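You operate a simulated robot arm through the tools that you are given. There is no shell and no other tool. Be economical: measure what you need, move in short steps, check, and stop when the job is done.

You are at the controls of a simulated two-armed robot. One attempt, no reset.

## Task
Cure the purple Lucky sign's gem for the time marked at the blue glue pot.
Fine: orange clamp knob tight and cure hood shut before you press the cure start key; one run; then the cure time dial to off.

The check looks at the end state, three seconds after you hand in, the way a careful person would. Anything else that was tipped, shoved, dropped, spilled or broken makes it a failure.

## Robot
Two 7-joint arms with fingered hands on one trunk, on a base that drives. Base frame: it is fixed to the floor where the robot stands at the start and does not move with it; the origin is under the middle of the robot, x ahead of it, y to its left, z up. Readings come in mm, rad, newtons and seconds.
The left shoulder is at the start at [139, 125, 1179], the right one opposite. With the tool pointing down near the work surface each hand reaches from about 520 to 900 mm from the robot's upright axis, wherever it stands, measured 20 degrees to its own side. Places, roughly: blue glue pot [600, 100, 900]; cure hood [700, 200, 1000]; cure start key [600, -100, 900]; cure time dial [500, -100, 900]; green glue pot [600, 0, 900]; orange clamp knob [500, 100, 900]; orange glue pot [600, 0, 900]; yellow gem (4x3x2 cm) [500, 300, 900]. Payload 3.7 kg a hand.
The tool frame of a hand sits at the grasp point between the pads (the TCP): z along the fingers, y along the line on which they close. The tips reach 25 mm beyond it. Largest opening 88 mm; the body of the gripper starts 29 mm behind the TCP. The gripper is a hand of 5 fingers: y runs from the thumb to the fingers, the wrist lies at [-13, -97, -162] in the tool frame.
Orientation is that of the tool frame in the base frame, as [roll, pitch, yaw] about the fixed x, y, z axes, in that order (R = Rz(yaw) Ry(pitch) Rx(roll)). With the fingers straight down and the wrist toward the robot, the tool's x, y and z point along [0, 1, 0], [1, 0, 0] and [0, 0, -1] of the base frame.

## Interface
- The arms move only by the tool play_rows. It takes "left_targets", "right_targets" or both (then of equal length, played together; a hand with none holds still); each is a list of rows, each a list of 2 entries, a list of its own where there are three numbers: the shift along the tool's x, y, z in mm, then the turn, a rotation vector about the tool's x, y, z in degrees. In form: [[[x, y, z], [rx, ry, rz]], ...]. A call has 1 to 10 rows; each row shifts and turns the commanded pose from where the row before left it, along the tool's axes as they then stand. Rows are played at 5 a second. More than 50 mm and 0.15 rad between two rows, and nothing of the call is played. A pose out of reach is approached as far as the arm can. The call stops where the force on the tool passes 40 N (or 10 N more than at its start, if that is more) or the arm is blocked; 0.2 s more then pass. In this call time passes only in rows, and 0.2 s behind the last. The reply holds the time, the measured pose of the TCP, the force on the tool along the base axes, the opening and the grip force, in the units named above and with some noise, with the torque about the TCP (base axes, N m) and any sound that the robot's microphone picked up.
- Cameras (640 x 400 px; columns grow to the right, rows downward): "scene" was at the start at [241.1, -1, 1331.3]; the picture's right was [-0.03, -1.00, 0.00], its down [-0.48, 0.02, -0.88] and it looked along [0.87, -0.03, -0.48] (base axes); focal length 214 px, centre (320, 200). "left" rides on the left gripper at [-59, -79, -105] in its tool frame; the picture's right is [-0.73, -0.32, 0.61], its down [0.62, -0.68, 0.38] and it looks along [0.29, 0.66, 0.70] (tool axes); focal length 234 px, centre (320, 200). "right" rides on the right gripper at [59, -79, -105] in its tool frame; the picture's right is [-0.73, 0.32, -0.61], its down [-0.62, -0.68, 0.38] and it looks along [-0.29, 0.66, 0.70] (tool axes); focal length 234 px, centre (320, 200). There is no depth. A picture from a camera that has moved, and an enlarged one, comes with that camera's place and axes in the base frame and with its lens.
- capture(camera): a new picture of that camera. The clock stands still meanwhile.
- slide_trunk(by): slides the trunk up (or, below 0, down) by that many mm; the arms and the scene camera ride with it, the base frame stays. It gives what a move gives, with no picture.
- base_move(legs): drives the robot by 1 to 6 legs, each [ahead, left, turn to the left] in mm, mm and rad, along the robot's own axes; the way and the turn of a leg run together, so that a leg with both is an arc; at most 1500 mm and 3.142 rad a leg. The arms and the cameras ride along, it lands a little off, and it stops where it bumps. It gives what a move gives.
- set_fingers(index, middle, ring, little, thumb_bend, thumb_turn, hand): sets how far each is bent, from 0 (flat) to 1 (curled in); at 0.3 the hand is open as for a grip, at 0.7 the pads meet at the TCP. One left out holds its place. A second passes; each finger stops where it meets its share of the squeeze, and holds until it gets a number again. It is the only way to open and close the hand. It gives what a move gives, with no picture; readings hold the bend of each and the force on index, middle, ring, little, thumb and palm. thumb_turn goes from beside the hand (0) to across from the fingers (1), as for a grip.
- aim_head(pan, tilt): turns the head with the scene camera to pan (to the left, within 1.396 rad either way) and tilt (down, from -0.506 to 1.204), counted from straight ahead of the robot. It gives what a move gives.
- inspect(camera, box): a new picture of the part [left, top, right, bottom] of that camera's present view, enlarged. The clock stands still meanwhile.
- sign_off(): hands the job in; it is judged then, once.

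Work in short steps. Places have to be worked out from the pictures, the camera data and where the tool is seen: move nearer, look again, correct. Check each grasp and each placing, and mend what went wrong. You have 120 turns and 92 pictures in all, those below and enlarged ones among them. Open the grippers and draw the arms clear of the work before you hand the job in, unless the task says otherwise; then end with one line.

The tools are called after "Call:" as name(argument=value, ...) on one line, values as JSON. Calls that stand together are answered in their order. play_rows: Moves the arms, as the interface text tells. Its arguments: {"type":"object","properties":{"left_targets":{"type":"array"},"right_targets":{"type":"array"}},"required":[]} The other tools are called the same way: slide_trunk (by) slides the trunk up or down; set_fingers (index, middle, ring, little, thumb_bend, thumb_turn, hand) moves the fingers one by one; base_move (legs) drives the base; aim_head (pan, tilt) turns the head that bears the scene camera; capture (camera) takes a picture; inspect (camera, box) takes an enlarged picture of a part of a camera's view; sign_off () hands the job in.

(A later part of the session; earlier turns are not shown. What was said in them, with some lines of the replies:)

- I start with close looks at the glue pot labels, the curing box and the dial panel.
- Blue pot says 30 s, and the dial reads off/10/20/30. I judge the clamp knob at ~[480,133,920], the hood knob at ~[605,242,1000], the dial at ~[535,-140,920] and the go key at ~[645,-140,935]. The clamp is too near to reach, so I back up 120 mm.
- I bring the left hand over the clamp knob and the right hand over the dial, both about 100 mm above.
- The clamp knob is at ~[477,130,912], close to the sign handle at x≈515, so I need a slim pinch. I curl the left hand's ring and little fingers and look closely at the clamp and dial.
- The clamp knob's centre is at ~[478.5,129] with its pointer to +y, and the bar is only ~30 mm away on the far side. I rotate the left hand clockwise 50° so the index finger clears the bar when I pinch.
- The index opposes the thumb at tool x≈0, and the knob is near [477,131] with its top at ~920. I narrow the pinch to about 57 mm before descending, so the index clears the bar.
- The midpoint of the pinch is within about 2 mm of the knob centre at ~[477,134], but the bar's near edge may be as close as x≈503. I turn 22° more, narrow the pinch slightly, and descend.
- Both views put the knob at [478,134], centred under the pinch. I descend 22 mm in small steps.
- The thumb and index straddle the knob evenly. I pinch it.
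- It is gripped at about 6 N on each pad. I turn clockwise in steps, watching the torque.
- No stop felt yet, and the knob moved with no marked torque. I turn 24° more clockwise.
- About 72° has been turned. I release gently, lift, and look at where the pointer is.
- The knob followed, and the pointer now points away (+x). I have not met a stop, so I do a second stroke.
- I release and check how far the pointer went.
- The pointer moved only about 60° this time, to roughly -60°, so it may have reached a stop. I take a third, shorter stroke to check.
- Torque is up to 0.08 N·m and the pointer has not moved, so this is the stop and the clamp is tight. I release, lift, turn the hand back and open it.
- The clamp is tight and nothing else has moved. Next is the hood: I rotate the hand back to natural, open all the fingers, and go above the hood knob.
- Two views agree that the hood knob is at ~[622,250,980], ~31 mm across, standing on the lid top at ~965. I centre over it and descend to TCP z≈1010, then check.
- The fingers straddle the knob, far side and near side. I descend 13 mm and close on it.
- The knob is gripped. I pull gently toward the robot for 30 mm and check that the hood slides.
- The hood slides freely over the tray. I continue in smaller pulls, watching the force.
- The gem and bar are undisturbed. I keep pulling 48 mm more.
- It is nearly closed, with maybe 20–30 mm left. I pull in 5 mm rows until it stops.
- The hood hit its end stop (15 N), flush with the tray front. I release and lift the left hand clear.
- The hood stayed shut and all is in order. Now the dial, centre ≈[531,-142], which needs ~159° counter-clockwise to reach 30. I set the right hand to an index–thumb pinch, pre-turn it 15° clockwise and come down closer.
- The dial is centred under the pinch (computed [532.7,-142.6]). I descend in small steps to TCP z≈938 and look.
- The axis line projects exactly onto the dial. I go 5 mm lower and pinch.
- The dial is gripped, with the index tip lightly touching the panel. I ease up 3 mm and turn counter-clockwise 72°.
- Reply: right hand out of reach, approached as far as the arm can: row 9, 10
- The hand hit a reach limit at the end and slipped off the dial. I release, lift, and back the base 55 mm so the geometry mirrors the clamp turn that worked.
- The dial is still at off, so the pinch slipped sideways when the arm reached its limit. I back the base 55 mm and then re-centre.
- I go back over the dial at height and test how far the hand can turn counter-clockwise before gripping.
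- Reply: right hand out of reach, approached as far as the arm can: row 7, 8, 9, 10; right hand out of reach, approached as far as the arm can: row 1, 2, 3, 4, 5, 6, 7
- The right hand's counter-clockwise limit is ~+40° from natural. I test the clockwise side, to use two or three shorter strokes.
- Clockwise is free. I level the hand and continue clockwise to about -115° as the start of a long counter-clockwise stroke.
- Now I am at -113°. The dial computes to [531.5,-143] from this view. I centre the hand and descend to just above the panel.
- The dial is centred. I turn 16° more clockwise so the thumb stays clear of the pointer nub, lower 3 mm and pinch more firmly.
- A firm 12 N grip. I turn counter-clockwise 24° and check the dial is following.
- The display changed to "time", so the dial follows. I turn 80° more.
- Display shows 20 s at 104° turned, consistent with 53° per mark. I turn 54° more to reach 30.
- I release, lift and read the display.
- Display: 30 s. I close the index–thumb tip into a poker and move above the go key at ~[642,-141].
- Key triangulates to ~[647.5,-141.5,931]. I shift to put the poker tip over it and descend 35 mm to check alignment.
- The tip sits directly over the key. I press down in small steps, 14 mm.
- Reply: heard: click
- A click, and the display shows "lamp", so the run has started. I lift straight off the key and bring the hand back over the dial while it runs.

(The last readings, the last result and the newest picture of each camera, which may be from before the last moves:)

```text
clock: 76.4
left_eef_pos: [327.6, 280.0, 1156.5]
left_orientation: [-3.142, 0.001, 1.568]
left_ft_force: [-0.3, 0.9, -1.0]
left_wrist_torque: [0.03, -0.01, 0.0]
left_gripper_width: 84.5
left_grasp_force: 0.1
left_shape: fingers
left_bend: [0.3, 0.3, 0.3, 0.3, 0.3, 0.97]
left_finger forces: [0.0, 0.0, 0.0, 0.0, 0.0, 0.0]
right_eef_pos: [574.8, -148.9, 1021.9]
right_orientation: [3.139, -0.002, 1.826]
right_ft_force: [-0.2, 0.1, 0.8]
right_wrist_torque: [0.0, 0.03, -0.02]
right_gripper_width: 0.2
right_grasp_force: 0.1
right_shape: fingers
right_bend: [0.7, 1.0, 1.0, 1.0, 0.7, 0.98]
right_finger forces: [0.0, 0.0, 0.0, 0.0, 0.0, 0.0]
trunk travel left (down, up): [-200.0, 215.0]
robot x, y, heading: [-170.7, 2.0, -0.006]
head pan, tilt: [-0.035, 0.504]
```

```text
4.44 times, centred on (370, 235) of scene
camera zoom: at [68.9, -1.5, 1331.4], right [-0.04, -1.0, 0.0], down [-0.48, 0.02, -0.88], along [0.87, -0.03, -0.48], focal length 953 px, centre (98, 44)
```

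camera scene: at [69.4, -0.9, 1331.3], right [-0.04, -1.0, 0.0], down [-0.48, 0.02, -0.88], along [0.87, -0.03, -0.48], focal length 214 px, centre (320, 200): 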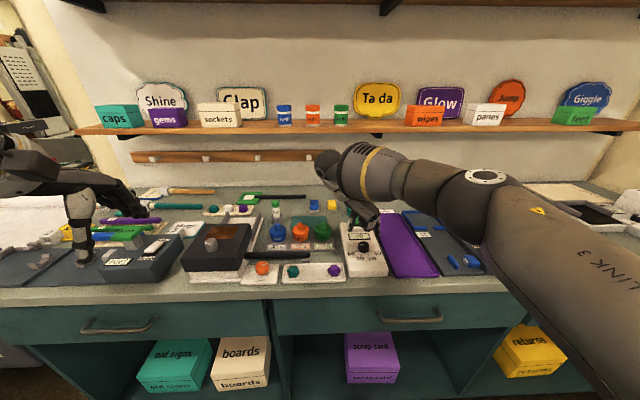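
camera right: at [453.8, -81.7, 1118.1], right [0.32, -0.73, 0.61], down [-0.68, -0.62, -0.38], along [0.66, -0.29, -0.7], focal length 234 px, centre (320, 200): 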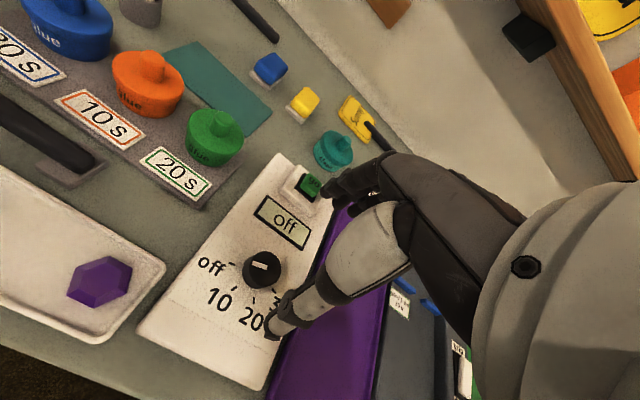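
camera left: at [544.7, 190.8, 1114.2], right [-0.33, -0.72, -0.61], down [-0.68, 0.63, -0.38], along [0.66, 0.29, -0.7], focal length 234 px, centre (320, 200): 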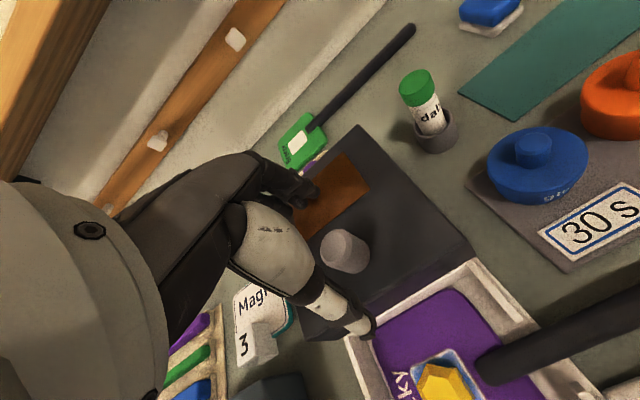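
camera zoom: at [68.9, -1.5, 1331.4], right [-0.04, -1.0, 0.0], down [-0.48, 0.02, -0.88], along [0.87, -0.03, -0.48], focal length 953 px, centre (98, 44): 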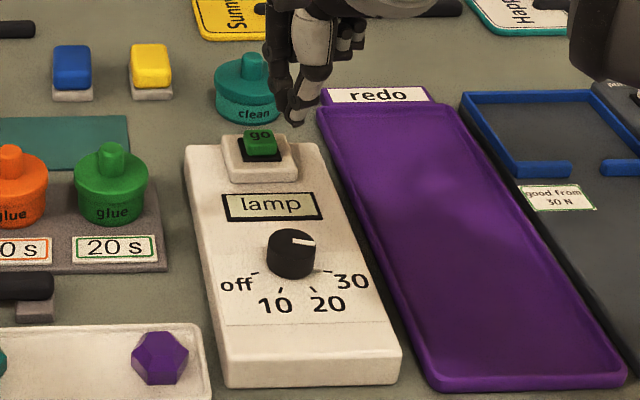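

The lamp is on. I pre-position over the dial with the pinch open, then wait out the 30 s without touching anything.

Call:
play_rows(right_targets=[[[17.1, -40.3, 0], [0, 0, 0]], [[0, 0, 15], [0, 0, -7.5]], [[0, 0, 15], [0, 0, -7.5]]])

Call:
set_fingers(hand="right", index=0.43, thumb_bend=0.43)

Call:
play_rows(left_targets=[[[0, 0, 0], [0, 0, 0]], [[0, 0, 0], [0, 0, 0]], [[0, 0, 0], [0, 0, 0]], [[0, 0, 0], [0, 0, 0]], [[0, 0, 0], [0, 0, 0]], [[0, 0, 0], [0, 0, 0]], [[0, 0, 0], [0, 0, 0]], [[0, 0, 0], [0, 0, 0]], [[0, 0, 0], [0, 0, 0]], [[0, 0, 0], [0, 0, 0]]])

Call:
play_rows(left_targets=[[[0, 0, 0], [0, 0, 0]], [[0, 0, 0], [0, 0, 0]], [[0, 0, 0], [0, 0, 0]], [[0, 0, 0], [0, 0, 0]], [[0, 0, 0], [0, 0, 0]], [[0, 0, 0], [0, 0, 0]], [[0, 0, 0], [0, 0, 0]], [[0, 0, 0], [0, 0, 0]], [[0, 0, 0], [0, 0, 0]], [[0, 0, 0], [0, 0, 0]]])

Call:
play_rows(left_targets=[[[0, 0, 0], [0, 0, 0]], [[0, 0, 0], [0, 0, 0]], [[0, 0, 0], [0, 0, 0]], [[0, 0, 0], [0, 0, 0]], [[0, 0, 0], [0, 0, 0]], [[0, 0, 0], [0, 0, 0]], [[0, 0, 0], [0, 0, 0]], [[0, 0, 0], [0, 0, 0]], [[0, 0, 0], [0, 0, 0]], [[0, 0, 0], [0, 0, 0]]])

Call:
play_rows(left_targets=[[[0, 0, 0], [0, 0, 0]], [[0, 0, 0], [0, 0, 0]], [[0, 0, 0], [0, 0, 0]], [[0, 0, 0], [0, 0, 0]], [[0, 0, 0], [0, 0, 0]], [[0, 0, 0], [0, 0, 0]], [[0, 0, 0], [0, 0, 0]], [[0, 0, 0], [0, 0, 0]], [[0, 0, 0], [0, 0, 0]], [[0, 0, 0], [0, 0, 0]]])

Call:
capture(camera="scene")

Call:
inspect(camera="right", box=[160, 120, 400, 350])

```text
clock: 77.2
left_eef_pos: [327.8, 279.0, 1154.7]
left_orientation: [-3.142, -0.001, 1.568]
left_ft_force: [-1.2, -0.5, 0.6]
left_wrist_torque: [-0.04, 0.01, 0.02]
left_gripper_width: 84.4
left_grasp_force: 0.1
left_shape: fingers
left_bend: [0.3, 0.3, 0.3, 0.3, 0.3, 0.97]
left_finger forces: [0.0, 0.0, 0.1, 0.1, 0.0, 0.0]
right_eef_pos: [531.8, -142.6, 989.6]
right_orientation: [3.139, -0.003, 2.088]
right_ft_force: [0.3, -0.3, -0.2]
right_wrist_torque: [0.01, 0.0, -0.06]
right_gripper_width: 0.0
right_grasp_force: 0.0
right_shape: fingers
right_bend: [0.7, 1.0, 1.0, 1.0, 0.7, 0.98]
right_finger forces: [0.1, 0.0, 0.0, 0.1, 0.0, 0.0]
trunk travel left (down, up): [-200.0, 215.0]
robot x, y, heading: [-171.7, -0.6, 0.002]
head pan, tilt: [-0.035, 0.504]
```

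```text
clock: 78.2
left_eef_pos: [329.2, 280.0, 1155.5]
left_orientation: [-3.142, 0.0, 1.566]
left_ft_force: [-0.3, -0.6, -0.2]
left_wrist_torque: [0.0, -0.01, 0.02]
left_gripper_width: 84.6
left_grasp_force: 0.0
left_shape: fingers
left_bend: [0.3, 0.3, 0.3, 0.3, 0.3, 0.97]
left_finger forces: [0.0, 0.0, 0.0, 0.1, 0.0, 0.0]
right_eef_pos: [530.2, -141.8, 989.1]
right_orientation: [3.141, 0.0, 2.085]
right_ft_force: [0.0, -0.1, -0.4]
right_wrist_torque: [0.04, -0.04, 0.0]
right_gripper_width: 56.5
right_grasp_force: 0.1
right_shape: fingers
right_bend: [0.43, 1.0, 1.0, 1.0, 0.43, 0.98]
right_finger forces: [0.0, 0.0, 0.0, 0.0, 0.0, 0.0]
trunk travel left (down, up): [-200.0, 215.0]
robot x, y, heading: [-170.8, -2.8, -0.005]
head pan, tilt: [-0.035, 0.504]
```

```text
clock: 80.4
left_eef_pos: [328.4, 279.3, 1154.4]
left_orientation: [3.141, -0.001, 1.567]
left_ft_force: [-0.3, -0.8, 0.4]
left_wrist_torque: [-0.01, 0.0, 0.01]
left_gripper_width: 84.7
left_grasp_force: 0.1
left_shape: fingers
left_bend: [0.3, 0.3, 0.3, 0.3, 0.3, 0.97]
left_finger forces: [0.1, 0.0, 0.0, 0.1, 0.0, 0.2]
right_eef_pos: [531.2, -142.0, 990.8]
right_orientation: [3.141, -0.002, 2.087]
right_ft_force: [-0.4, -0.5, -0.6]
right_wrist_torque: [0.0, -0.01, 0.04]
right_gripper_width: 56.5
right_grasp_force: 0.0
right_shape: fingers
right_bend: [0.43, 1.0, 1.0, 1.0, 0.43, 0.98]
right_finger forces: [0.0, 0.0, 0.0, 0.0, 0.0, 0.1]
trunk travel left (down, up): [-200.0, 215.0]
robot x, y, heading: [-173.7, -3.3, -0.006]
head pan, tilt: [-0.035, 0.504]
```

```text
clock: 82.6
left_eef_pos: [328.8, 280.4, 1155.6]
left_orientation: [-3.141, 0.001, 1.568]
left_ft_force: [0.4, -1.1, 0.5]
left_wrist_torque: [-0.01, -0.02, 0.0]
left_gripper_width: 84.5
left_grasp_force: 0.0
left_shape: fingers
left_bend: [0.3, 0.3, 0.3, 0.3, 0.3, 0.97]
left_finger forces: [0.1, 0.1, 0.1, 0.0, 0.0, 0.0]
right_eef_pos: [531.7, -142.6, 989.1]
right_orientation: [3.14, -0.001, 2.085]
right_ft_force: [-0.4, -0.1, -0.2]
right_wrist_torque: [0.01, -0.02, 0.03]
right_gripper_width: 56.4
right_grasp_force: 0.1
right_shape: fingers
right_bend: [0.43, 1.0, 1.0, 1.0, 0.43, 0.98]
right_finger forces: [0.0, 0.1, 0.0, 0.1, 0.1, 0.1]
trunk travel left (down, up): [-200.0, 215.0]
robot x, y, heading: [-172.7, -0.7, -0.001]
head pan, tilt: [-0.035, 0.504]
```

```text
clock: 84.8
left_eef_pos: [329.4, 279.0, 1154.4]
left_orientation: [3.141, 0.0, 1.566]
left_ft_force: [-0.4, 0.0, 0.7]
left_wrist_torque: [-0.02, 0.0, 0.01]
left_gripper_width: 84.6
left_grasp_force: 0.0
left_shape: fingers
left_bend: [0.3, 0.3, 0.3, 0.3, 0.3, 0.97]
left_finger forces: [0.0, 0.1, 0.1, 0.0, 0.0, 0.0]
right_eef_pos: [532.1, -142.0, 989.0]
right_orientation: [3.139, -0.003, 2.086]
right_ft_force: [-0.6, -0.5, -0.2]
right_wrist_torque: [-0.02, -0.02, 0.02]
right_gripper_width: 56.4
right_grasp_force: 0.1
right_shape: fingers
right_bend: [0.43, 1.0, 1.0, 1.0, 0.43, 0.98]
right_finger forces: [0.0, 0.0, 0.0, 0.0, 0.0, 0.1]
trunk travel left (down, up): [-200.0, 215.0]
robot x, y, heading: [-172.5, -0.2, -0.0]
head pan, tilt: [-0.035, 0.504]
```

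```text
clock: 87.0
left_eef_pos: [328.3, 280.3, 1155.4]
left_orientation: [3.14, 0.001, 1.567]
left_ft_force: [0.5, 0.0, -0.3]
left_wrist_torque: [0.01, 0.02, -0.05]
left_gripper_width: 84.6
left_grasp_force: 0.0
left_shape: fingers
left_bend: [0.3, 0.3, 0.3, 0.3, 0.3, 0.97]
left_finger forces: [0.1, 0.1, 0.0, 0.0, 0.1, 0.0]
right_eef_pos: [531.1, -141.8, 987.6]
right_orientation: [3.141, -0.001, 2.087]
right_ft_force: [-0.5, -0.2, 0.5]
right_wrist_torque: [-0.01, 0.05, -0.01]
right_gripper_width: 56.4
right_grasp_force: 0.0
right_shape: fingers
right_bend: [0.43, 1.0, 1.0, 1.0, 0.43, 0.98]
right_finger forces: [0.0, 0.1, 0.0, 0.1, 0.1, 0.0]
trunk travel left (down, up): [-200.0, 215.0]
robot x, y, heading: [-171.1, 2.6, -0.006]
head pan, tilt: [-0.035, 0.504]
```

```text
24 pictures are left
camera scene: at [69.4, -1.1, 1331.3], right [-0.04, -1.0, 0.0], down [-0.48, 0.02, -0.88], along [0.87, -0.03, -0.48], focal length 214 px, centre (320, 200)
```

scene: 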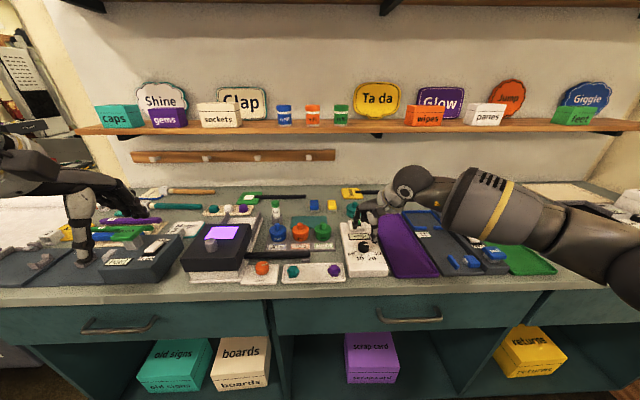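

```text
1.74 times, centred on (280, 235) of right
camera zoom: at [431.7, -129.8, 1095.0], right [0.64, -0.47, 0.61], down [-0.29, -0.88, -0.39], along [0.72, 0.07, -0.7], focal length 407 px, centre (390, 139)
```

zoom: 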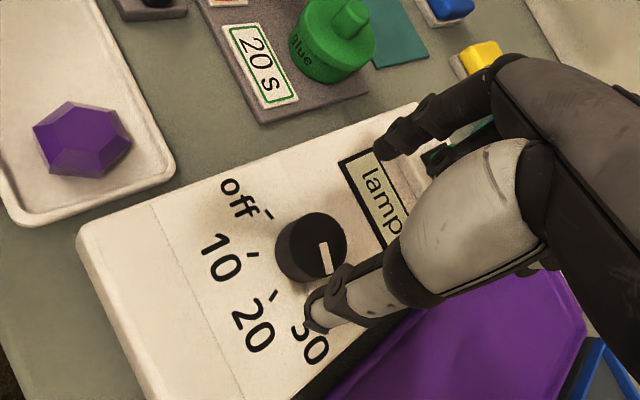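

The hood window glows, so it is curing. I wait about 19 s more.

Call:
play_rows(left_targets=[[[0, 0, 0], [0, 0, 0]], [[0, 0, 0], [0, 0, 0]], [[0, 0, 0], [0, 0, 0]], [[0, 0, 0], [0, 0, 0]], [[0, 0, 0], [0, 0, 0]], [[0, 0, 0], [0, 0, 0]], [[0, 0, 0], [0, 0, 0]], [[0, 0, 0], [0, 0, 0]], [[0, 0, 0], [0, 0, 0]], [[0, 0, 0], [0, 0, 0]]])

Call:
play_rows(left_targets=[[[0, 0, 0], [0, 0, 0]], [[0, 0, 0], [0, 0, 0]], [[0, 0, 0], [0, 0, 0]], [[0, 0, 0], [0, 0, 0]], [[0, 0, 0], [0, 0, 0]], [[0, 0, 0], [0, 0, 0]], [[0, 0, 0], [0, 0, 0]], [[0, 0, 0], [0, 0, 0]], [[0, 0, 0], [0, 0, 0]], [[0, 0, 0], [0, 0, 0]]])

Call:
play_rows(left_targets=[[[0, 0, 0], [0, 0, 0]], [[0, 0, 0], [0, 0, 0]], [[0, 0, 0], [0, 0, 0]], [[0, 0, 0], [0, 0, 0]], [[0, 0, 0], [0, 0, 0]], [[0, 0, 0], [0, 0, 0]], [[0, 0, 0], [0, 0, 0]], [[0, 0, 0], [0, 0, 0]], [[0, 0, 0], [0, 0, 0]], [[0, 0, 0], [0, 0, 0]]])

Call:
play_rows(left_targets=[[[0, 0, 0], [0, 0, 0]], [[0, 0, 0], [0, 0, 0]], [[0, 0, 0], [0, 0, 0]], [[0, 0, 0], [0, 0, 0]], [[0, 0, 0], [0, 0, 0]], [[0, 0, 0], [0, 0, 0]], [[0, 0, 0], [0, 0, 0]], [[0, 0, 0], [0, 0, 0]], [[0, 0, 0], [0, 0, 0]], [[0, 0, 0], [0, 0, 0]]])

Call:
play_rows(left_targets=[[[0, 0, 0], [0, 0, 0]], [[0, 0, 0], [0, 0, 0]], [[0, 0, 0], [0, 0, 0]], [[0, 0, 0], [0, 0, 0]], [[0, 0, 0], [0, 0, 0]], [[0, 0, 0], [0, 0, 0]], [[0, 0, 0], [0, 0, 0]], [[0, 0, 0], [0, 0, 0]], [[0, 0, 0], [0, 0, 0]], [[0, 0, 0], [0, 0, 0]]])

Call:
play_rows(left_targets=[[[0, 0, 0], [0, 0, 0]], [[0, 0, 0], [0, 0, 0]], [[0, 0, 0], [0, 0, 0]], [[0, 0, 0], [0, 0, 0]], [[0, 0, 0], [0, 0, 0]], [[0, 0, 0], [0, 0, 0]], [[0, 0, 0], [0, 0, 0]], [[0, 0, 0], [0, 0, 0]], [[0, 0, 0], [0, 0, 0]], [[0, 0, 0], [0, 0, 0]]])

Call:
play_rows(left_targets=[[[0, 0, 0], [0, 0, 0]], [[0, 0, 0], [0, 0, 0]], [[0, 0, 0], [0, 0, 0]], [[0, 0, 0], [0, 0, 0]], [[0, 0, 0], [0, 0, 0]], [[0, 0, 0], [0, 0, 0]], [[0, 0, 0], [0, 0, 0]], [[0, 0, 0], [0, 0, 0]], [[0, 0, 0], [0, 0, 0]], [[0, 0, 0], [0, 0, 0]]])

Call:
play_rows(left_targets=[[[0, 0, 0], [0, 0, 0]], [[0, 0, 0], [0, 0, 0]], [[0, 0, 0], [0, 0, 0]], [[0, 0, 0], [0, 0, 0]], [[0, 0, 0], [0, 0, 0]], [[0, 0, 0], [0, 0, 0]], [[0, 0, 0], [0, 0, 0]], [[0, 0, 0], [0, 0, 0]], [[0, 0, 0], [0, 0, 0]], [[0, 0, 0], [0, 0, 0]]])

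Call:
play_rows(left_targets=[[[0, 0, 0], [0, 0, 0]], [[0, 0, 0], [0, 0, 0]], [[0, 0, 0], [0, 0, 0]], [[0, 0, 0], [0, 0, 0]], [[0, 0, 0], [0, 0, 0]]])

Call:
capture(camera="scene")

Call:
inspect(camera="right", box=[160, 120, 400, 350])

```text
clock: 89.2
left_eef_pos: [328.4, 279.9, 1154.2]
left_orientation: [-3.141, 0.0, 1.567]
left_ft_force: [-0.2, 0.1, 0.5]
left_wrist_torque: [0.03, 0.01, 0.0]
left_gripper_width: 84.5
left_grasp_force: 0.0
left_shape: fingers
left_bend: [0.3, 0.3, 0.3, 0.3, 0.3, 0.97]
left_finger forces: [0.0, 0.0, 0.0, 0.0, 0.0, 0.0]
right_eef_pos: [530.6, -142.2, 989.7]
right_orientation: [3.141, -0.001, 2.086]
right_ft_force: [-0.5, -0.4, 0.3]
right_wrist_torque: [-0.01, 0.0, 0.0]
right_gripper_width: 56.6
right_grasp_force: 0.1
right_shape: fingers
right_bend: [0.43, 1.0, 1.0, 1.0, 0.43, 0.98]
right_finger forces: [0.0, 0.0, 0.0, 0.1, 0.0, 0.0]
trunk travel left (down, up): [-200.0, 215.0]
robot x, y, heading: [-168.9, -2.8, 0.001]
head pan, tilt: [-0.035, 0.504]
```

```text
clock: 91.4
left_eef_pos: [327.6, 279.5, 1154.1]
left_orientation: [-3.141, 0.0, 1.565]
left_ft_force: [0.5, 0.0, 0.1]
left_wrist_torque: [-0.02, -0.01, 0.01]
left_gripper_width: 84.5
left_grasp_force: 0.1
left_shape: fingers
left_bend: [0.3, 0.3, 0.3, 0.3, 0.3, 0.97]
left_finger forces: [0.0, 0.1, 0.0, 0.0, 0.2, 0.1]
right_eef_pos: [531.0, -142.7, 988.3]
right_orientation: [3.139, 0.0, 2.086]
right_ft_force: [0.5, 0.3, -0.1]
right_wrist_torque: [-0.03, 0.01, -0.03]
right_gripper_width: 56.7
right_grasp_force: 0.1
right_shape: fingers
right_bend: [0.43, 1.0, 1.0, 1.0, 0.43, 0.98]
right_finger forces: [0.1, 0.0, 0.0, 0.0, 0.0, 0.0]
trunk travel left (down, up): [-200.0, 215.0]
robot x, y, heading: [-171.8, 1.9, -0.001]
head pan, tilt: [-0.035, 0.504]
```

```text
clock: 93.6
left_eef_pos: [328.7, 280.6, 1155.0]
left_orientation: [-3.141, 0.0, 1.569]
left_ft_force: [-0.3, -0.1, -0.1]
left_wrist_torque: [0.01, 0.02, -0.04]
left_gripper_width: 84.5
left_grasp_force: 0.1
left_shape: fingers
left_bend: [0.3, 0.3, 0.3, 0.3, 0.3, 0.97]
left_finger forces: [0.1, 0.1, 0.0, 0.1, 0.1, 0.1]
right_eef_pos: [531.2, -141.4, 990.3]
right_orientation: [3.141, -0.002, 2.086]
right_ft_force: [-0.3, 0.3, 0.2]
right_wrist_torque: [-0.03, -0.01, -0.01]
right_gripper_width: 56.6
right_grasp_force: 0.1
right_shape: fingers
right_bend: [0.43, 1.0, 1.0, 1.0, 0.43, 0.98]
right_finger forces: [0.0, 0.0, 0.0, 0.0, 0.0, 0.0]
trunk travel left (down, up): [-200.0, 215.0]
robot x, y, heading: [-170.0, 3.2, 0.001]
head pan, tilt: [-0.035, 0.504]
```

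```text
clock: 95.8
left_eef_pos: [328.1, 279.2, 1155.7]
left_orientation: [-3.141, 0.0, 1.568]
left_ft_force: [0.2, -0.2, -0.2]
left_wrist_torque: [0.05, 0.04, 0.01]
left_gripper_width: 84.7
left_grasp_force: 0.1
left_shape: fingers
left_bend: [0.3, 0.3, 0.3, 0.3, 0.3, 0.97]
left_finger forces: [0.0, 0.0, 0.0, 0.0, 0.0, 0.1]
right_eef_pos: [531.2, -142.4, 989.5]
right_orientation: [3.14, -0.003, 2.086]
right_ft_force: [0.1, 0.3, 0.0]
right_wrist_torque: [-0.01, 0.02, -0.01]
right_gripper_width: 56.2
right_grasp_force: 0.1
right_shape: fingers
right_bend: [0.43, 1.0, 1.0, 1.0, 0.43, 0.98]
right_finger forces: [0.0, 0.0, 0.0, 0.0, 0.0, 0.0]
trunk travel left (down, up): [-200.0, 215.0]
robot x, y, heading: [-170.3, 1.3, -0.003]
head pan, tilt: [-0.035, 0.504]
```

```text
clock: 98.0
left_eef_pos: [328.4, 279.9, 1155.0]
left_orientation: [3.141, 0.001, 1.567]
left_ft_force: [-0.2, 1.0, 0.1]
left_wrist_torque: [-0.01, 0.01, 0.0]
left_gripper_width: 84.8
left_grasp_force: 0.0
left_shape: fingers
left_bend: [0.3, 0.3, 0.3, 0.3, 0.3, 0.97]
left_finger forces: [0.0, 0.0, 0.0, 0.0, 0.0, 0.0]
right_eef_pos: [531.6, -141.2, 990.1]
right_orientation: [3.14, -0.004, 2.086]
right_ft_force: [0.2, 0.7, -0.9]
right_wrist_torque: [-0.01, -0.01, 0.0]
right_gripper_width: 56.6
right_grasp_force: 0.1
right_shape: fingers
right_bend: [0.43, 1.0, 1.0, 1.0, 0.43, 0.98]
right_finger forces: [0.0, 0.0, 0.0, 0.1, 0.1, 0.1]
trunk travel left (down, up): [-200.0, 215.0]
robot x, y, heading: [-166.9, 0.9, -0.001]
head pan, tilt: [-0.035, 0.504]
```

```text
clock: 100.2
left_eef_pos: [328.7, 280.2, 1155.4]
left_orientation: [3.14, 0.0, 1.568]
left_ft_force: [-0.9, 0.3, 1.5]
left_wrist_torque: [0.02, 0.01, 0.0]
left_gripper_width: 84.7
left_grasp_force: 0.0
left_shape: fingers
left_bend: [0.3, 0.3, 0.3, 0.3, 0.3, 0.97]
left_finger forces: [0.1, 0.1, 0.0, 0.0, 0.0, 0.0]
right_eef_pos: [531.1, -142.2, 989.5]
right_orientation: [3.14, -0.001, 2.086]
right_ft_force: [0.8, 0.0, -0.3]
right_wrist_torque: [-0.03, -0.01, 0.02]
right_gripper_width: 56.3
right_grasp_force: 0.1
right_shape: fingers
right_bend: [0.43, 1.0, 1.0, 1.0, 0.43, 0.98]
right_finger forces: [0.1, 0.0, 0.0, 0.0, 0.0, 0.0]
trunk travel left (down, up): [-200.0, 215.0]
robot x, y, heading: [-170.8, 3.1, -0.001]
head pan, tilt: [-0.035, 0.504]
```

```text
clock: 102.4
left_eef_pos: [328.1, 280.3, 1155.6]
left_orientation: [-3.141, -0.001, 1.567]
left_ft_force: [-0.3, 0.1, 0.3]
left_wrist_torque: [0.02, 0.01, 0.01]
left_gripper_width: 84.4
left_grasp_force: 0.0
left_shape: fingers
left_bend: [0.3, 0.3, 0.3, 0.3, 0.3, 0.97]
left_finger forces: [0.1, 0.0, 0.0, 0.1, 0.0, 0.0]
right_eef_pos: [530.6, -142.8, 989.7]
right_orientation: [3.14, -0.002, 2.087]
right_ft_force: [-0.4, -0.2, 0.4]
right_wrist_torque: [0.0, 0.0, 0.03]
right_gripper_width: 56.5
right_grasp_force: 0.0
right_shape: fingers
right_bend: [0.43, 1.0, 1.0, 1.0, 0.43, 0.98]
right_finger forces: [0.0, 0.0, 0.0, 0.0, 0.1, 0.0]
trunk travel left (down, up): [-200.0, 215.0]
robot x, y, heading: [-168.1, -1.1, 0.005]
head pan, tilt: [-0.035, 0.504]
```

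```text
clock: 104.6
left_eef_pos: [327.9, 279.6, 1154.7]
left_orientation: [3.141, 0.0, 1.567]
left_ft_force: [-0.3, -0.6, 0.1]
left_wrist_torque: [0.0, 0.05, 0.03]
left_gripper_width: 84.5
left_grasp_force: 0.1
left_shape: fingers
left_bend: [0.3, 0.3, 0.3, 0.3, 0.3, 0.97]
left_finger forces: [0.0, 0.1, 0.1, 0.0, 0.0, 0.0]
right_eef_pos: [531.4, -142.1, 989.7]
right_orientation: [3.139, -0.002, 2.086]
right_ft_force: [0.4, -0.2, -0.8]
right_wrist_torque: [0.02, 0.02, -0.02]
right_gripper_width: 56.5
right_grasp_force: 0.1
right_shape: fingers
right_bend: [0.43, 1.0, 1.0, 1.0, 0.43, 0.98]
right_finger forces: [0.0, 0.1, 0.0, 0.1, 0.0, 0.1]
trunk travel left (down, up): [-200.0, 215.0]
robot x, y, heading: [-171.0, 3.5, -0.006]
head pan, tilt: [-0.035, 0.504]
```

```text
clock: 105.8
left_eef_pos: [328.6, 279.7, 1154.4]
left_orientation: [-3.141, -0.001, 1.568]
left_ft_force: [0.5, -0.2, 0.5]
left_wrist_torque: [-0.01, -0.01, 0.03]
left_gripper_width: 84.8
left_grasp_force: 0.0
left_shape: fingers
left_bend: [0.3, 0.3, 0.3, 0.3, 0.3, 0.97]
left_finger forces: [0.0, 0.1, 0.0, 0.1, 0.1, 0.0]
right_eef_pos: [531.2, -142.0, 988.6]
right_orientation: [3.14, -0.001, 2.086]
right_ft_force: [-0.5, 0.3, 0.2]
right_wrist_torque: [-0.03, 0.03, 0.01]
right_gripper_width: 56.5
right_grasp_force: 0.1
right_shape: fingers
right_bend: [0.43, 1.0, 1.0, 1.0, 0.43, 0.98]
right_finger forces: [0.1, 0.0, 0.0, 0.0, 0.0, 0.0]
trunk travel left (down, up): [-200.0, 215.0]
robot x, y, heading: [-171.3, 2.1, -0.002]
head pan, tilt: [-0.035, 0.504]
```

```text
22 pictures are left
camera scene: at [69.4, -1.1, 1331.3], right [-0.04, -1.0, 0.0], down [-0.48, 0.02, -0.88], along [0.87, -0.03, -0.48], focal length 214 px, centre (320, 200)
```

scene: 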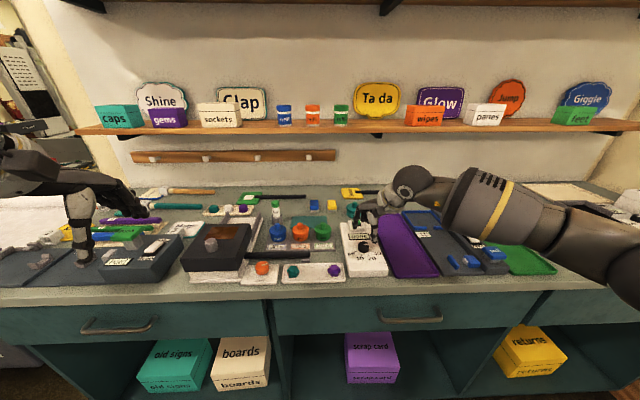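

```text
1.74 times, centred on (280, 235) of right
camera zoom: at [431.7, -129.8, 1095.0], right [0.64, -0.47, 0.61], down [-0.29, -0.88, -0.39], along [0.72, 0.07, -0.7], focal length 407 px, centre (390, 139)
```

zoom: 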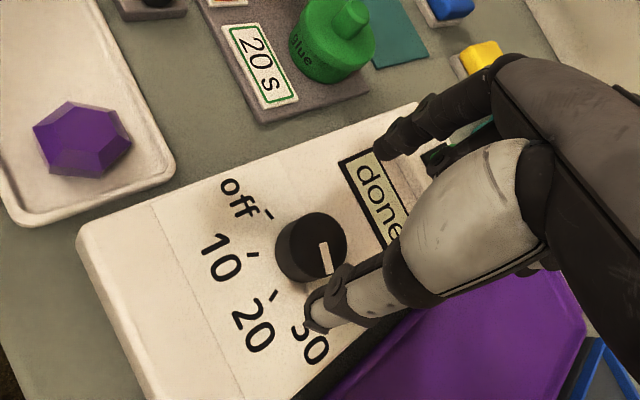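

The display shows "done". I descend onto the dial at the same grip pose and pinch.

Call:
play_rows(right_targets=[[[0, 0, 20], [0, 0, 0]], [[0, 0, 18], [0, 0, 0]], [[0, 0, 12], [0, 0, 0]]])

Call:
set_fingers(hand="right", index=0.78, thumb_bend=0.78)

Call:
play_rows(right_targets=[[[0, 0, 0], [0, 0, 8]], [[0, 0, 0], [0, 0, 8]], [[0, 0, 0], [0, 0, 8]], [[0, 0, 0], [0, 0, 8]], [[0, 0, 0], [0, 0, 8]], [[0, 0, 0], [0, 0, 8]], [[0, 0, 0], [0, 0, 6]]])

Call:
inspect(camera="right", box=[160, 120, 400, 350])

```text
clock: 106.6
left_eef_pos: [329.1, 279.1, 1154.0]
left_orientation: [-3.14, -0.001, 1.566]
left_ft_force: [-0.6, 0.0, 0.3]
left_wrist_torque: [0.0, -0.01, 0.01]
left_gripper_width: 84.5
left_grasp_force: 0.1
left_shape: fingers
left_bend: [0.3, 0.3, 0.3, 0.3, 0.3, 0.97]
left_finger forces: [0.1, 0.1, 0.0, 0.0, 0.0, 0.0]
right_eef_pos: [531.7, -141.4, 940.3]
right_orientation: [3.139, -0.002, 2.087]
right_ft_force: [-0.5, 0.2, -0.6]
right_wrist_torque: [0.0, 0.01, 0.0]
right_gripper_width: 56.5
right_grasp_force: 0.0
right_shape: fingers
right_bend: [0.43, 1.0, 1.0, 1.0, 0.43, 0.98]
right_finger forces: [0.0, 0.0, 0.1, 0.0, 0.2, 0.1]
trunk travel left (down, up): [-200.0, 215.0]
robot x, y, heading: [-173.4, -0.0, -0.001]
head pan, tilt: [-0.035, 0.504]
```

```text
clock: 107.6
left_eef_pos: [329.2, 280.2, 1155.5]
left_orientation: [3.141, 0.0, 1.566]
left_ft_force: [-0.7, 0.0, -0.6]
left_wrist_torque: [0.03, -0.03, -0.01]
left_gripper_width: 84.7
left_grasp_force: 0.0
left_shape: fingers
left_bend: [0.3, 0.3, 0.3, 0.3, 0.3, 0.97]
left_finger forces: [0.0, 0.1, 0.0, 0.1, 0.0, 0.0]
right_eef_pos: [532.5, -143.2, 939.5]
right_orientation: [3.14, -0.001, 2.085]
right_ft_force: [-3.5, -0.8, -2.1]
right_wrist_torque: [-0.08, 0.07, 0.0]
right_gripper_width: 18.3
right_grasp_force: 10.7
right_shape: fingers
right_bend: [0.57, 1.0, 1.0, 1.0, 0.64, 0.97]
right_finger forces: [9.8, 0.0, 0.1, 0.0, 12.6, 0.1]
trunk travel left (down, up): [-200.0, 215.0]
robot x, y, heading: [-171.5, 1.0, -0.005]
head pan, tilt: [-0.035, 0.504]
```

```text
clock: 109.2
left_eef_pos: [329.1, 279.5, 1154.8]
left_orientation: [-3.14, -0.001, 1.568]
left_ft_force: [0.2, 0.2, -0.4]
left_wrist_torque: [0.02, -0.01, 0.02]
left_gripper_width: 84.6
left_grasp_force: 0.0
left_shape: fingers
left_bend: [0.3, 0.3, 0.3, 0.3, 0.3, 0.97]
left_finger forces: [0.1, 0.0, 0.1, 0.2, 0.1, 0.0]
right_eef_pos: [532.6, -141.3, 939.9]
right_orientation: [-3.141, -0.002, 1.14]
right_ft_force: [-0.8, 3.3, -2.1]
right_wrist_torque: [0.04, 0.03, 0.02]
right_gripper_width: 18.2
right_grasp_force: 11.4
right_shape: fingers
right_bend: [0.56, 1.0, 1.0, 1.0, 0.65, 0.97]
right_finger forces: [10.2, 0.0, 0.1, 0.1, 12.2, 0.0]
trunk travel left (down, up): [-200.0, 215.0]
robot x, y, heading: [-168.7, -0.4, -0.001]
head pan, tilt: [-0.035, 0.504]
```

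```text
1.74 times, centred on (280, 235) of right
camera zoom: at [483.2, -55.5, 1045.5], right [-0.01, -0.8, 0.61], down [-0.88, -0.28, -0.38], along [0.48, -0.54, -0.7], focal length 407 px, centre (390, 139)
```

zoom: 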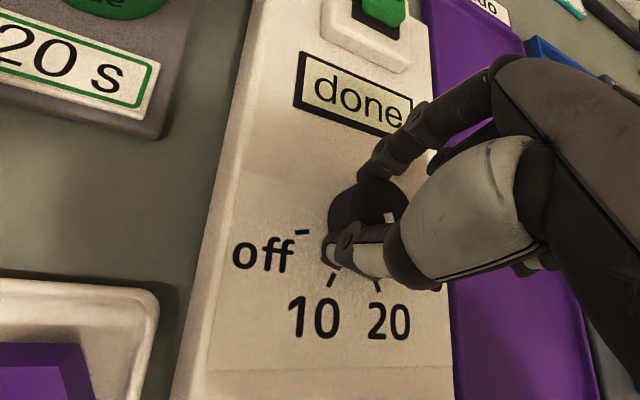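

Grip is holding (the display stays on "done" as it turns). I turn 80° more, then the final 24° clockwise to off.

Call:
play_rows(right_targets=[[[0, 0, 0], [0, 0, 8]], [[0, 0, 0], [0, 0, 8]], [[0, 0, 0], [0, 0, 8]], [[0, 0, 0], [0, 0, 8]], [[0, 0, 0], [0, 0, 8]], [[0, 0, 0], [0, 0, 8]], [[0, 0, 0], [0, 0, 8]], [[0, 0, 0], [0, 0, 8]], [[0, 0, 0], [0, 0, 8]], [[0, 0, 0], [0, 0, 8]]])

Call:
play_rows(right_targets=[[[0, 0, 0], [0, 0, 8]], [[0, 0, 0], [0, 0, 8]], [[0, 0, 0], [0, 0, 8]]])

Call:
inspect(camera="right", box=[160, 120, 400, 350])

```text
clock: 111.4
left_eef_pos: [328.4, 279.5, 1154.5]
left_orientation: [-3.14, 0.0, 1.568]
left_ft_force: [0.1, -0.1, 0.5]
left_wrist_torque: [0.03, -0.01, -0.01]
left_gripper_width: 84.6
left_grasp_force: 0.0
left_shape: fingers
left_bend: [0.3, 0.3, 0.3, 0.3, 0.3, 0.97]
left_finger forces: [0.0, 0.0, 0.1, 0.0, 0.0, 0.1]
right_eef_pos: [531.8, -143.5, 939.1]
right_orientation: [-3.14, 0.001, -0.258]
right_ft_force: [4.1, 1.6, -0.8]
right_wrist_torque: [0.01, -0.07, 0.06]
right_gripper_width: 18.2
right_grasp_force: 11.1
right_shape: fingers
right_bend: [0.55, 1.0, 1.0, 1.0, 0.65, 0.95]
right_finger forces: [10.3, 0.0, 0.0, 0.0, 12.9, 0.1]
trunk travel left (down, up): [-200.0, 215.0]
robot x, y, heading: [-173.9, 1.9, 0.004]
head pan, tilt: [-0.035, 0.504]
```

```text
clock: 112.2
left_eef_pos: [328.7, 279.3, 1155.2]
left_orientation: [-3.14, -0.001, 1.569]
left_ft_force: [0.4, -0.5, -1.1]
left_wrist_torque: [-0.03, 0.02, 0.01]
left_gripper_width: 84.6
left_grasp_force: 0.1
left_shape: fingers
left_bend: [0.3, 0.3, 0.3, 0.3, 0.3, 0.97]
left_finger forces: [0.0, 0.0, 0.0, 0.0, 0.0, 0.0]
right_eef_pos: [534.2, -143.3, 939.3]
right_orientation: [-3.139, 0.0, -0.674]
right_ft_force: [13.0, -1.3, 0.3]
right_wrist_torque: [-0.01, -0.24, 0.17]
right_gripper_width: 18.3
right_grasp_force: 12.2
right_shape: fingers
right_bend: [0.56, 1.0, 1.0, 1.0, 0.65, 0.97]
right_finger forces: [12.2, 0.0, 0.0, 0.0, 13.1, 0.1]
trunk travel left (down, up): [-200.0, 215.0]
robot x, y, heading: [-173.2, -1.1, 0.0]
head pan, tilt: [-0.035, 0.504]
```

```text
1.74 times, centred on (280, 235) of right
camera zoom: at [626.8, -117.8, 1045.5], right [-0.77, 0.2, 0.61], down [-0.06, 0.92, -0.38], along [-0.64, -0.33, -0.7], focal length 407 px, centre (390, 139)
```

zoom: 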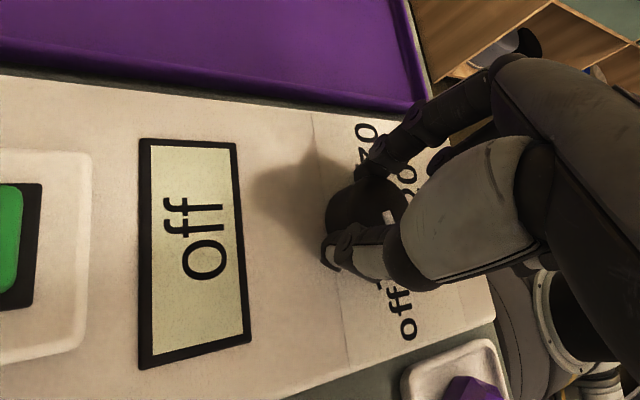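

The display reads off and the stop is felt. I release, lift straight up, turn back and withdraw.

Call:
set_fingers(hand="right", index=0.43, thumb_bend=0.43)

Call:
play_rows(right_targets=[[[0, 0, -20], [0, 0, 0]], [[0, 0, -40], [0, 0, 0]], [[0, 0, -40], [0, 0, 0]], [[0, 0, -30], [0, 0, -8]], [[0, 0, -20], [0, 0, -8]], [[0, 0, 0], [0, 0, -8]], [[0, 0, 0], [0, 0, -8]], [[0, 0, 0], [0, 0, -8]], [[0, 0, 0], [0, 0, -8]], [[0, 0, 0], [0, 0, -8]]])

Call:
play_rows(right_targets=[[[0, 0, 0], [0, 0, -8]], [[0, 0, 0], [0, 0, -8]], [[0, 0, 0], [0, 0, -8]], [[0, 0, 0], [0, 0, -8]], [[0, 0, 0], [0, 0, -8]], [[0, 0, 0], [0, 0, -8]], [[0, 0, 0], [0, 0, -8]], [[0, 0, 0], [0, 0, -8]], [[0, 0, 0], [0, 0, -8]]])

Call:
play_rows(right_targets=[[[0, -45, 0], [0, 0, 0]], [[0, -45, 0], [0, 0, 0]], [[0, -45, 0], [0, 0, 0]], [[0, -45, 0], [0, 0, 0]]])

Call:
set_fingers(hand="right", index=0.3, middle=0.3, ring=0.3, little=0.3, thumb_bend=0.3)

Call:
capture(camera="scene")

Call:
inspect(camera="scene", box=[160, 190, 420, 310])

```text
clock: 113.2
left_eef_pos: [328.8, 279.8, 1154.6]
left_orientation: [3.14, 0.0, 1.567]
left_ft_force: [0.4, 0.2, 0.4]
left_wrist_torque: [0.03, 0.01, -0.01]
left_gripper_width: 84.2
left_grasp_force: 0.1
left_shape: fingers
left_bend: [0.3, 0.3, 0.3, 0.3, 0.3, 0.97]
left_finger forces: [0.0, 0.1, 0.0, 0.1, 0.0, 0.0]
right_eef_pos: [532.5, -142.4, 940.9]
right_orientation: [-3.14, -0.001, -0.672]
right_ft_force: [-0.1, 0.9, 0.9]
right_wrist_torque: [0.0, 0.0, -0.01]
right_gripper_width: 56.5
right_grasp_force: 0.1
right_shape: fingers
right_bend: [0.43, 1.0, 1.0, 1.0, 0.43, 0.97]
right_finger forces: [0.1, 0.1, 0.0, 0.0, 0.1, 0.0]
trunk travel left (down, up): [-200.0, 215.0]
robot x, y, heading: [-172.5, -2.3, -0.005]
head pan, tilt: [-0.035, 0.504]
```

```text
clock: 115.4
left_eef_pos: [328.7, 279.0, 1155.0]
left_orientation: [-3.14, 0.0, 1.567]
left_ft_force: [0.0, 0.4, -0.6]
left_wrist_torque: [-0.01, 0.03, 0.02]
left_gripper_width: 84.5
left_grasp_force: 0.1
left_shape: fingers
left_bend: [0.3, 0.3, 0.3, 0.3, 0.3, 0.97]
left_finger forces: [0.0, 0.0, 0.0, 0.0, 0.1, 0.1]
right_eef_pos: [532.4, -142.7, 1090.3]
right_orientation: [-3.14, -0.001, 0.309]
right_ft_force: [0.0, 0.4, 0.1]
right_wrist_torque: [0.01, -0.02, 0.0]
right_gripper_width: 57.0
right_grasp_force: 0.0
right_shape: fingers
right_bend: [0.43, 1.0, 1.0, 1.0, 0.43, 0.97]
right_finger forces: [0.0, 0.0, 0.0, 0.0, 0.0, 0.0]
trunk travel left (down, up): [-200.0, 215.0]
robot x, y, heading: [-170.8, -1.1, -0.001]
head pan, tilt: [-0.035, 0.504]
```

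```text
clock: 117.4
left_eef_pos: [328.6, 279.0, 1155.3]
left_orientation: [-3.141, -0.001, 1.566]
left_ft_force: [0.2, 0.2, -0.6]
left_wrist_torque: [-0.03, -0.03, -0.03]
left_gripper_width: 84.6
left_grasp_force: 0.1
left_shape: fingers
left_bend: [0.3, 0.3, 0.3, 0.3, 0.3, 0.97]
left_finger forces: [0.0, 0.0, 0.0, 0.0, 0.0, 0.1]
right_eef_pos: [532.6, -142.1, 1089.2]
right_orientation: [3.139, -0.001, 1.565]
right_ft_force: [-0.5, -0.1, -0.3]
right_wrist_torque: [0.01, -0.03, 0.0]
right_gripper_width: 56.6
right_grasp_force: 0.1
right_shape: fingers
right_bend: [0.43, 1.0, 1.0, 1.0, 0.43, 0.97]
right_finger forces: [0.0, 0.0, 0.0, 0.0, 0.0, 0.1]
trunk travel left (down, up): [-200.0, 215.0]
robot x, y, heading: [-171.8, 1.0, -0.003]
head pan, tilt: [-0.035, 0.504]
```

```text
clock: 118.4
left_eef_pos: [328.5, 279.9, 1155.1]
left_orientation: [-3.141, 0.001, 1.568]
left_ft_force: [-0.6, -0.2, 0.4]
left_wrist_torque: [0.0, 0.02, 0.0]
left_gripper_width: 84.3
left_grasp_force: 0.0
left_shape: fingers
left_bend: [0.3, 0.3, 0.3, 0.3, 0.3, 0.97]
left_finger forces: [0.0, 0.0, 0.1, 0.1, 0.0, 0.0]
right_eef_pos: [351.5, -138.9, 1091.3]
right_orientation: [3.138, -0.002, 1.561]
right_ft_force: [0.2, -0.8, -0.4]
right_wrist_torque: [-0.02, -0.01, -0.01]
right_gripper_width: 56.9
right_grasp_force: 0.0
right_shape: fingers
right_bend: [0.43, 1.0, 1.0, 1.0, 0.43, 0.97]
right_finger forces: [0.0, 0.1, 0.1, 0.0, 0.0, 0.0]
trunk travel left (down, up): [-200.0, 215.0]
robot x, y, heading: [-172.4, -1.2, -0.005]
head pan, tilt: [-0.035, 0.504]
```

```text
clock: 119.4
left_eef_pos: [328.5, 281.0, 1153.5]
left_orientation: [3.14, -0.002, 1.566]
left_ft_force: [0.2, -1.1, -0.1]
left_wrist_torque: [0.0, 0.01, 0.06]
left_gripper_width: 84.4
left_grasp_force: 0.2
left_shape: fingers
left_bend: [0.3, 0.3, 0.3, 0.3, 0.3, 0.97]
left_finger forces: [0.0, 0.0, 0.0, 0.0, 0.0, 0.0]
right_eef_pos: [352.8, -138.7, 1090.8]
right_orientation: [3.141, -0.002, 1.561]
right_ft_force: [0.0, -0.3, -0.1]
right_wrist_torque: [-0.01, -0.02, -0.01]
right_gripper_width: 84.3
right_grasp_force: 0.0
right_shape: fingers
right_bend: [0.3, 0.3, 0.3, 0.3, 0.3, 0.97]
right_finger forces: [0.0, 0.1, 0.0, 0.0, 0.0, 0.0]
trunk travel left (down, up): [-200.0, 215.0]
robot x, y, heading: [-174.4, 1.6, 0.001]
head pan, tilt: [-0.035, 0.504]
```

```text
18 pictures are left
camera scene: at [69.4, -1.1, 1331.3], right [-0.04, -1.0, 0.0], down [-0.48, 0.02, -0.88], along [0.87, -0.03, -0.48], focal length 214 px, centre (320, 200)
```

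scene: 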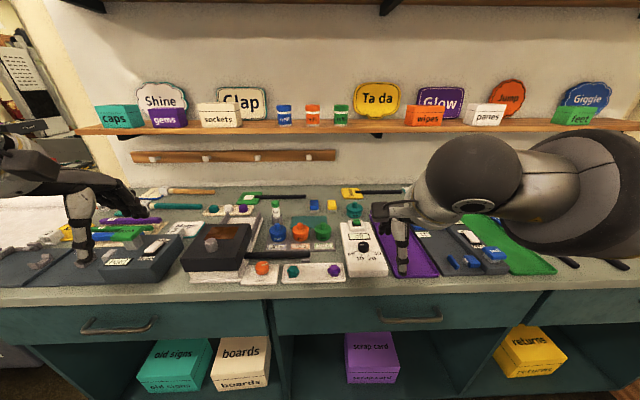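

```text
2.46 times, centred on (290, 250) of scene
camera zoom: at [69.4, -1.1, 1331.3], right [-0.04, -1.0, 0.0], down [-0.48, 0.02, -0.88], along [0.87, -0.03, -0.48], focal length 528 px, centre (394, 77)
```

zoom: 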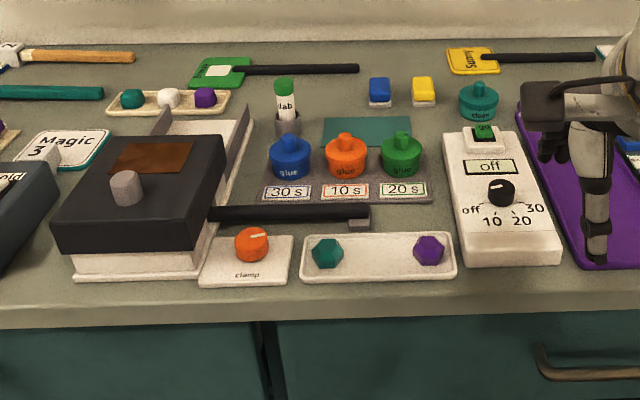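

The dial is off, the clamp is tight, the hood is shut, the cure is done, and nothing else has moved. Both hands are open and clear, so I hand in.

Call:
sign_off()

```text
The job is handed in.
```

The purple Lucky sign's gem was cured in one 30 s run, the time marked at the blue glue pot. The clamp was tight and the hood shut before I pressed start, and the dial is back at off.
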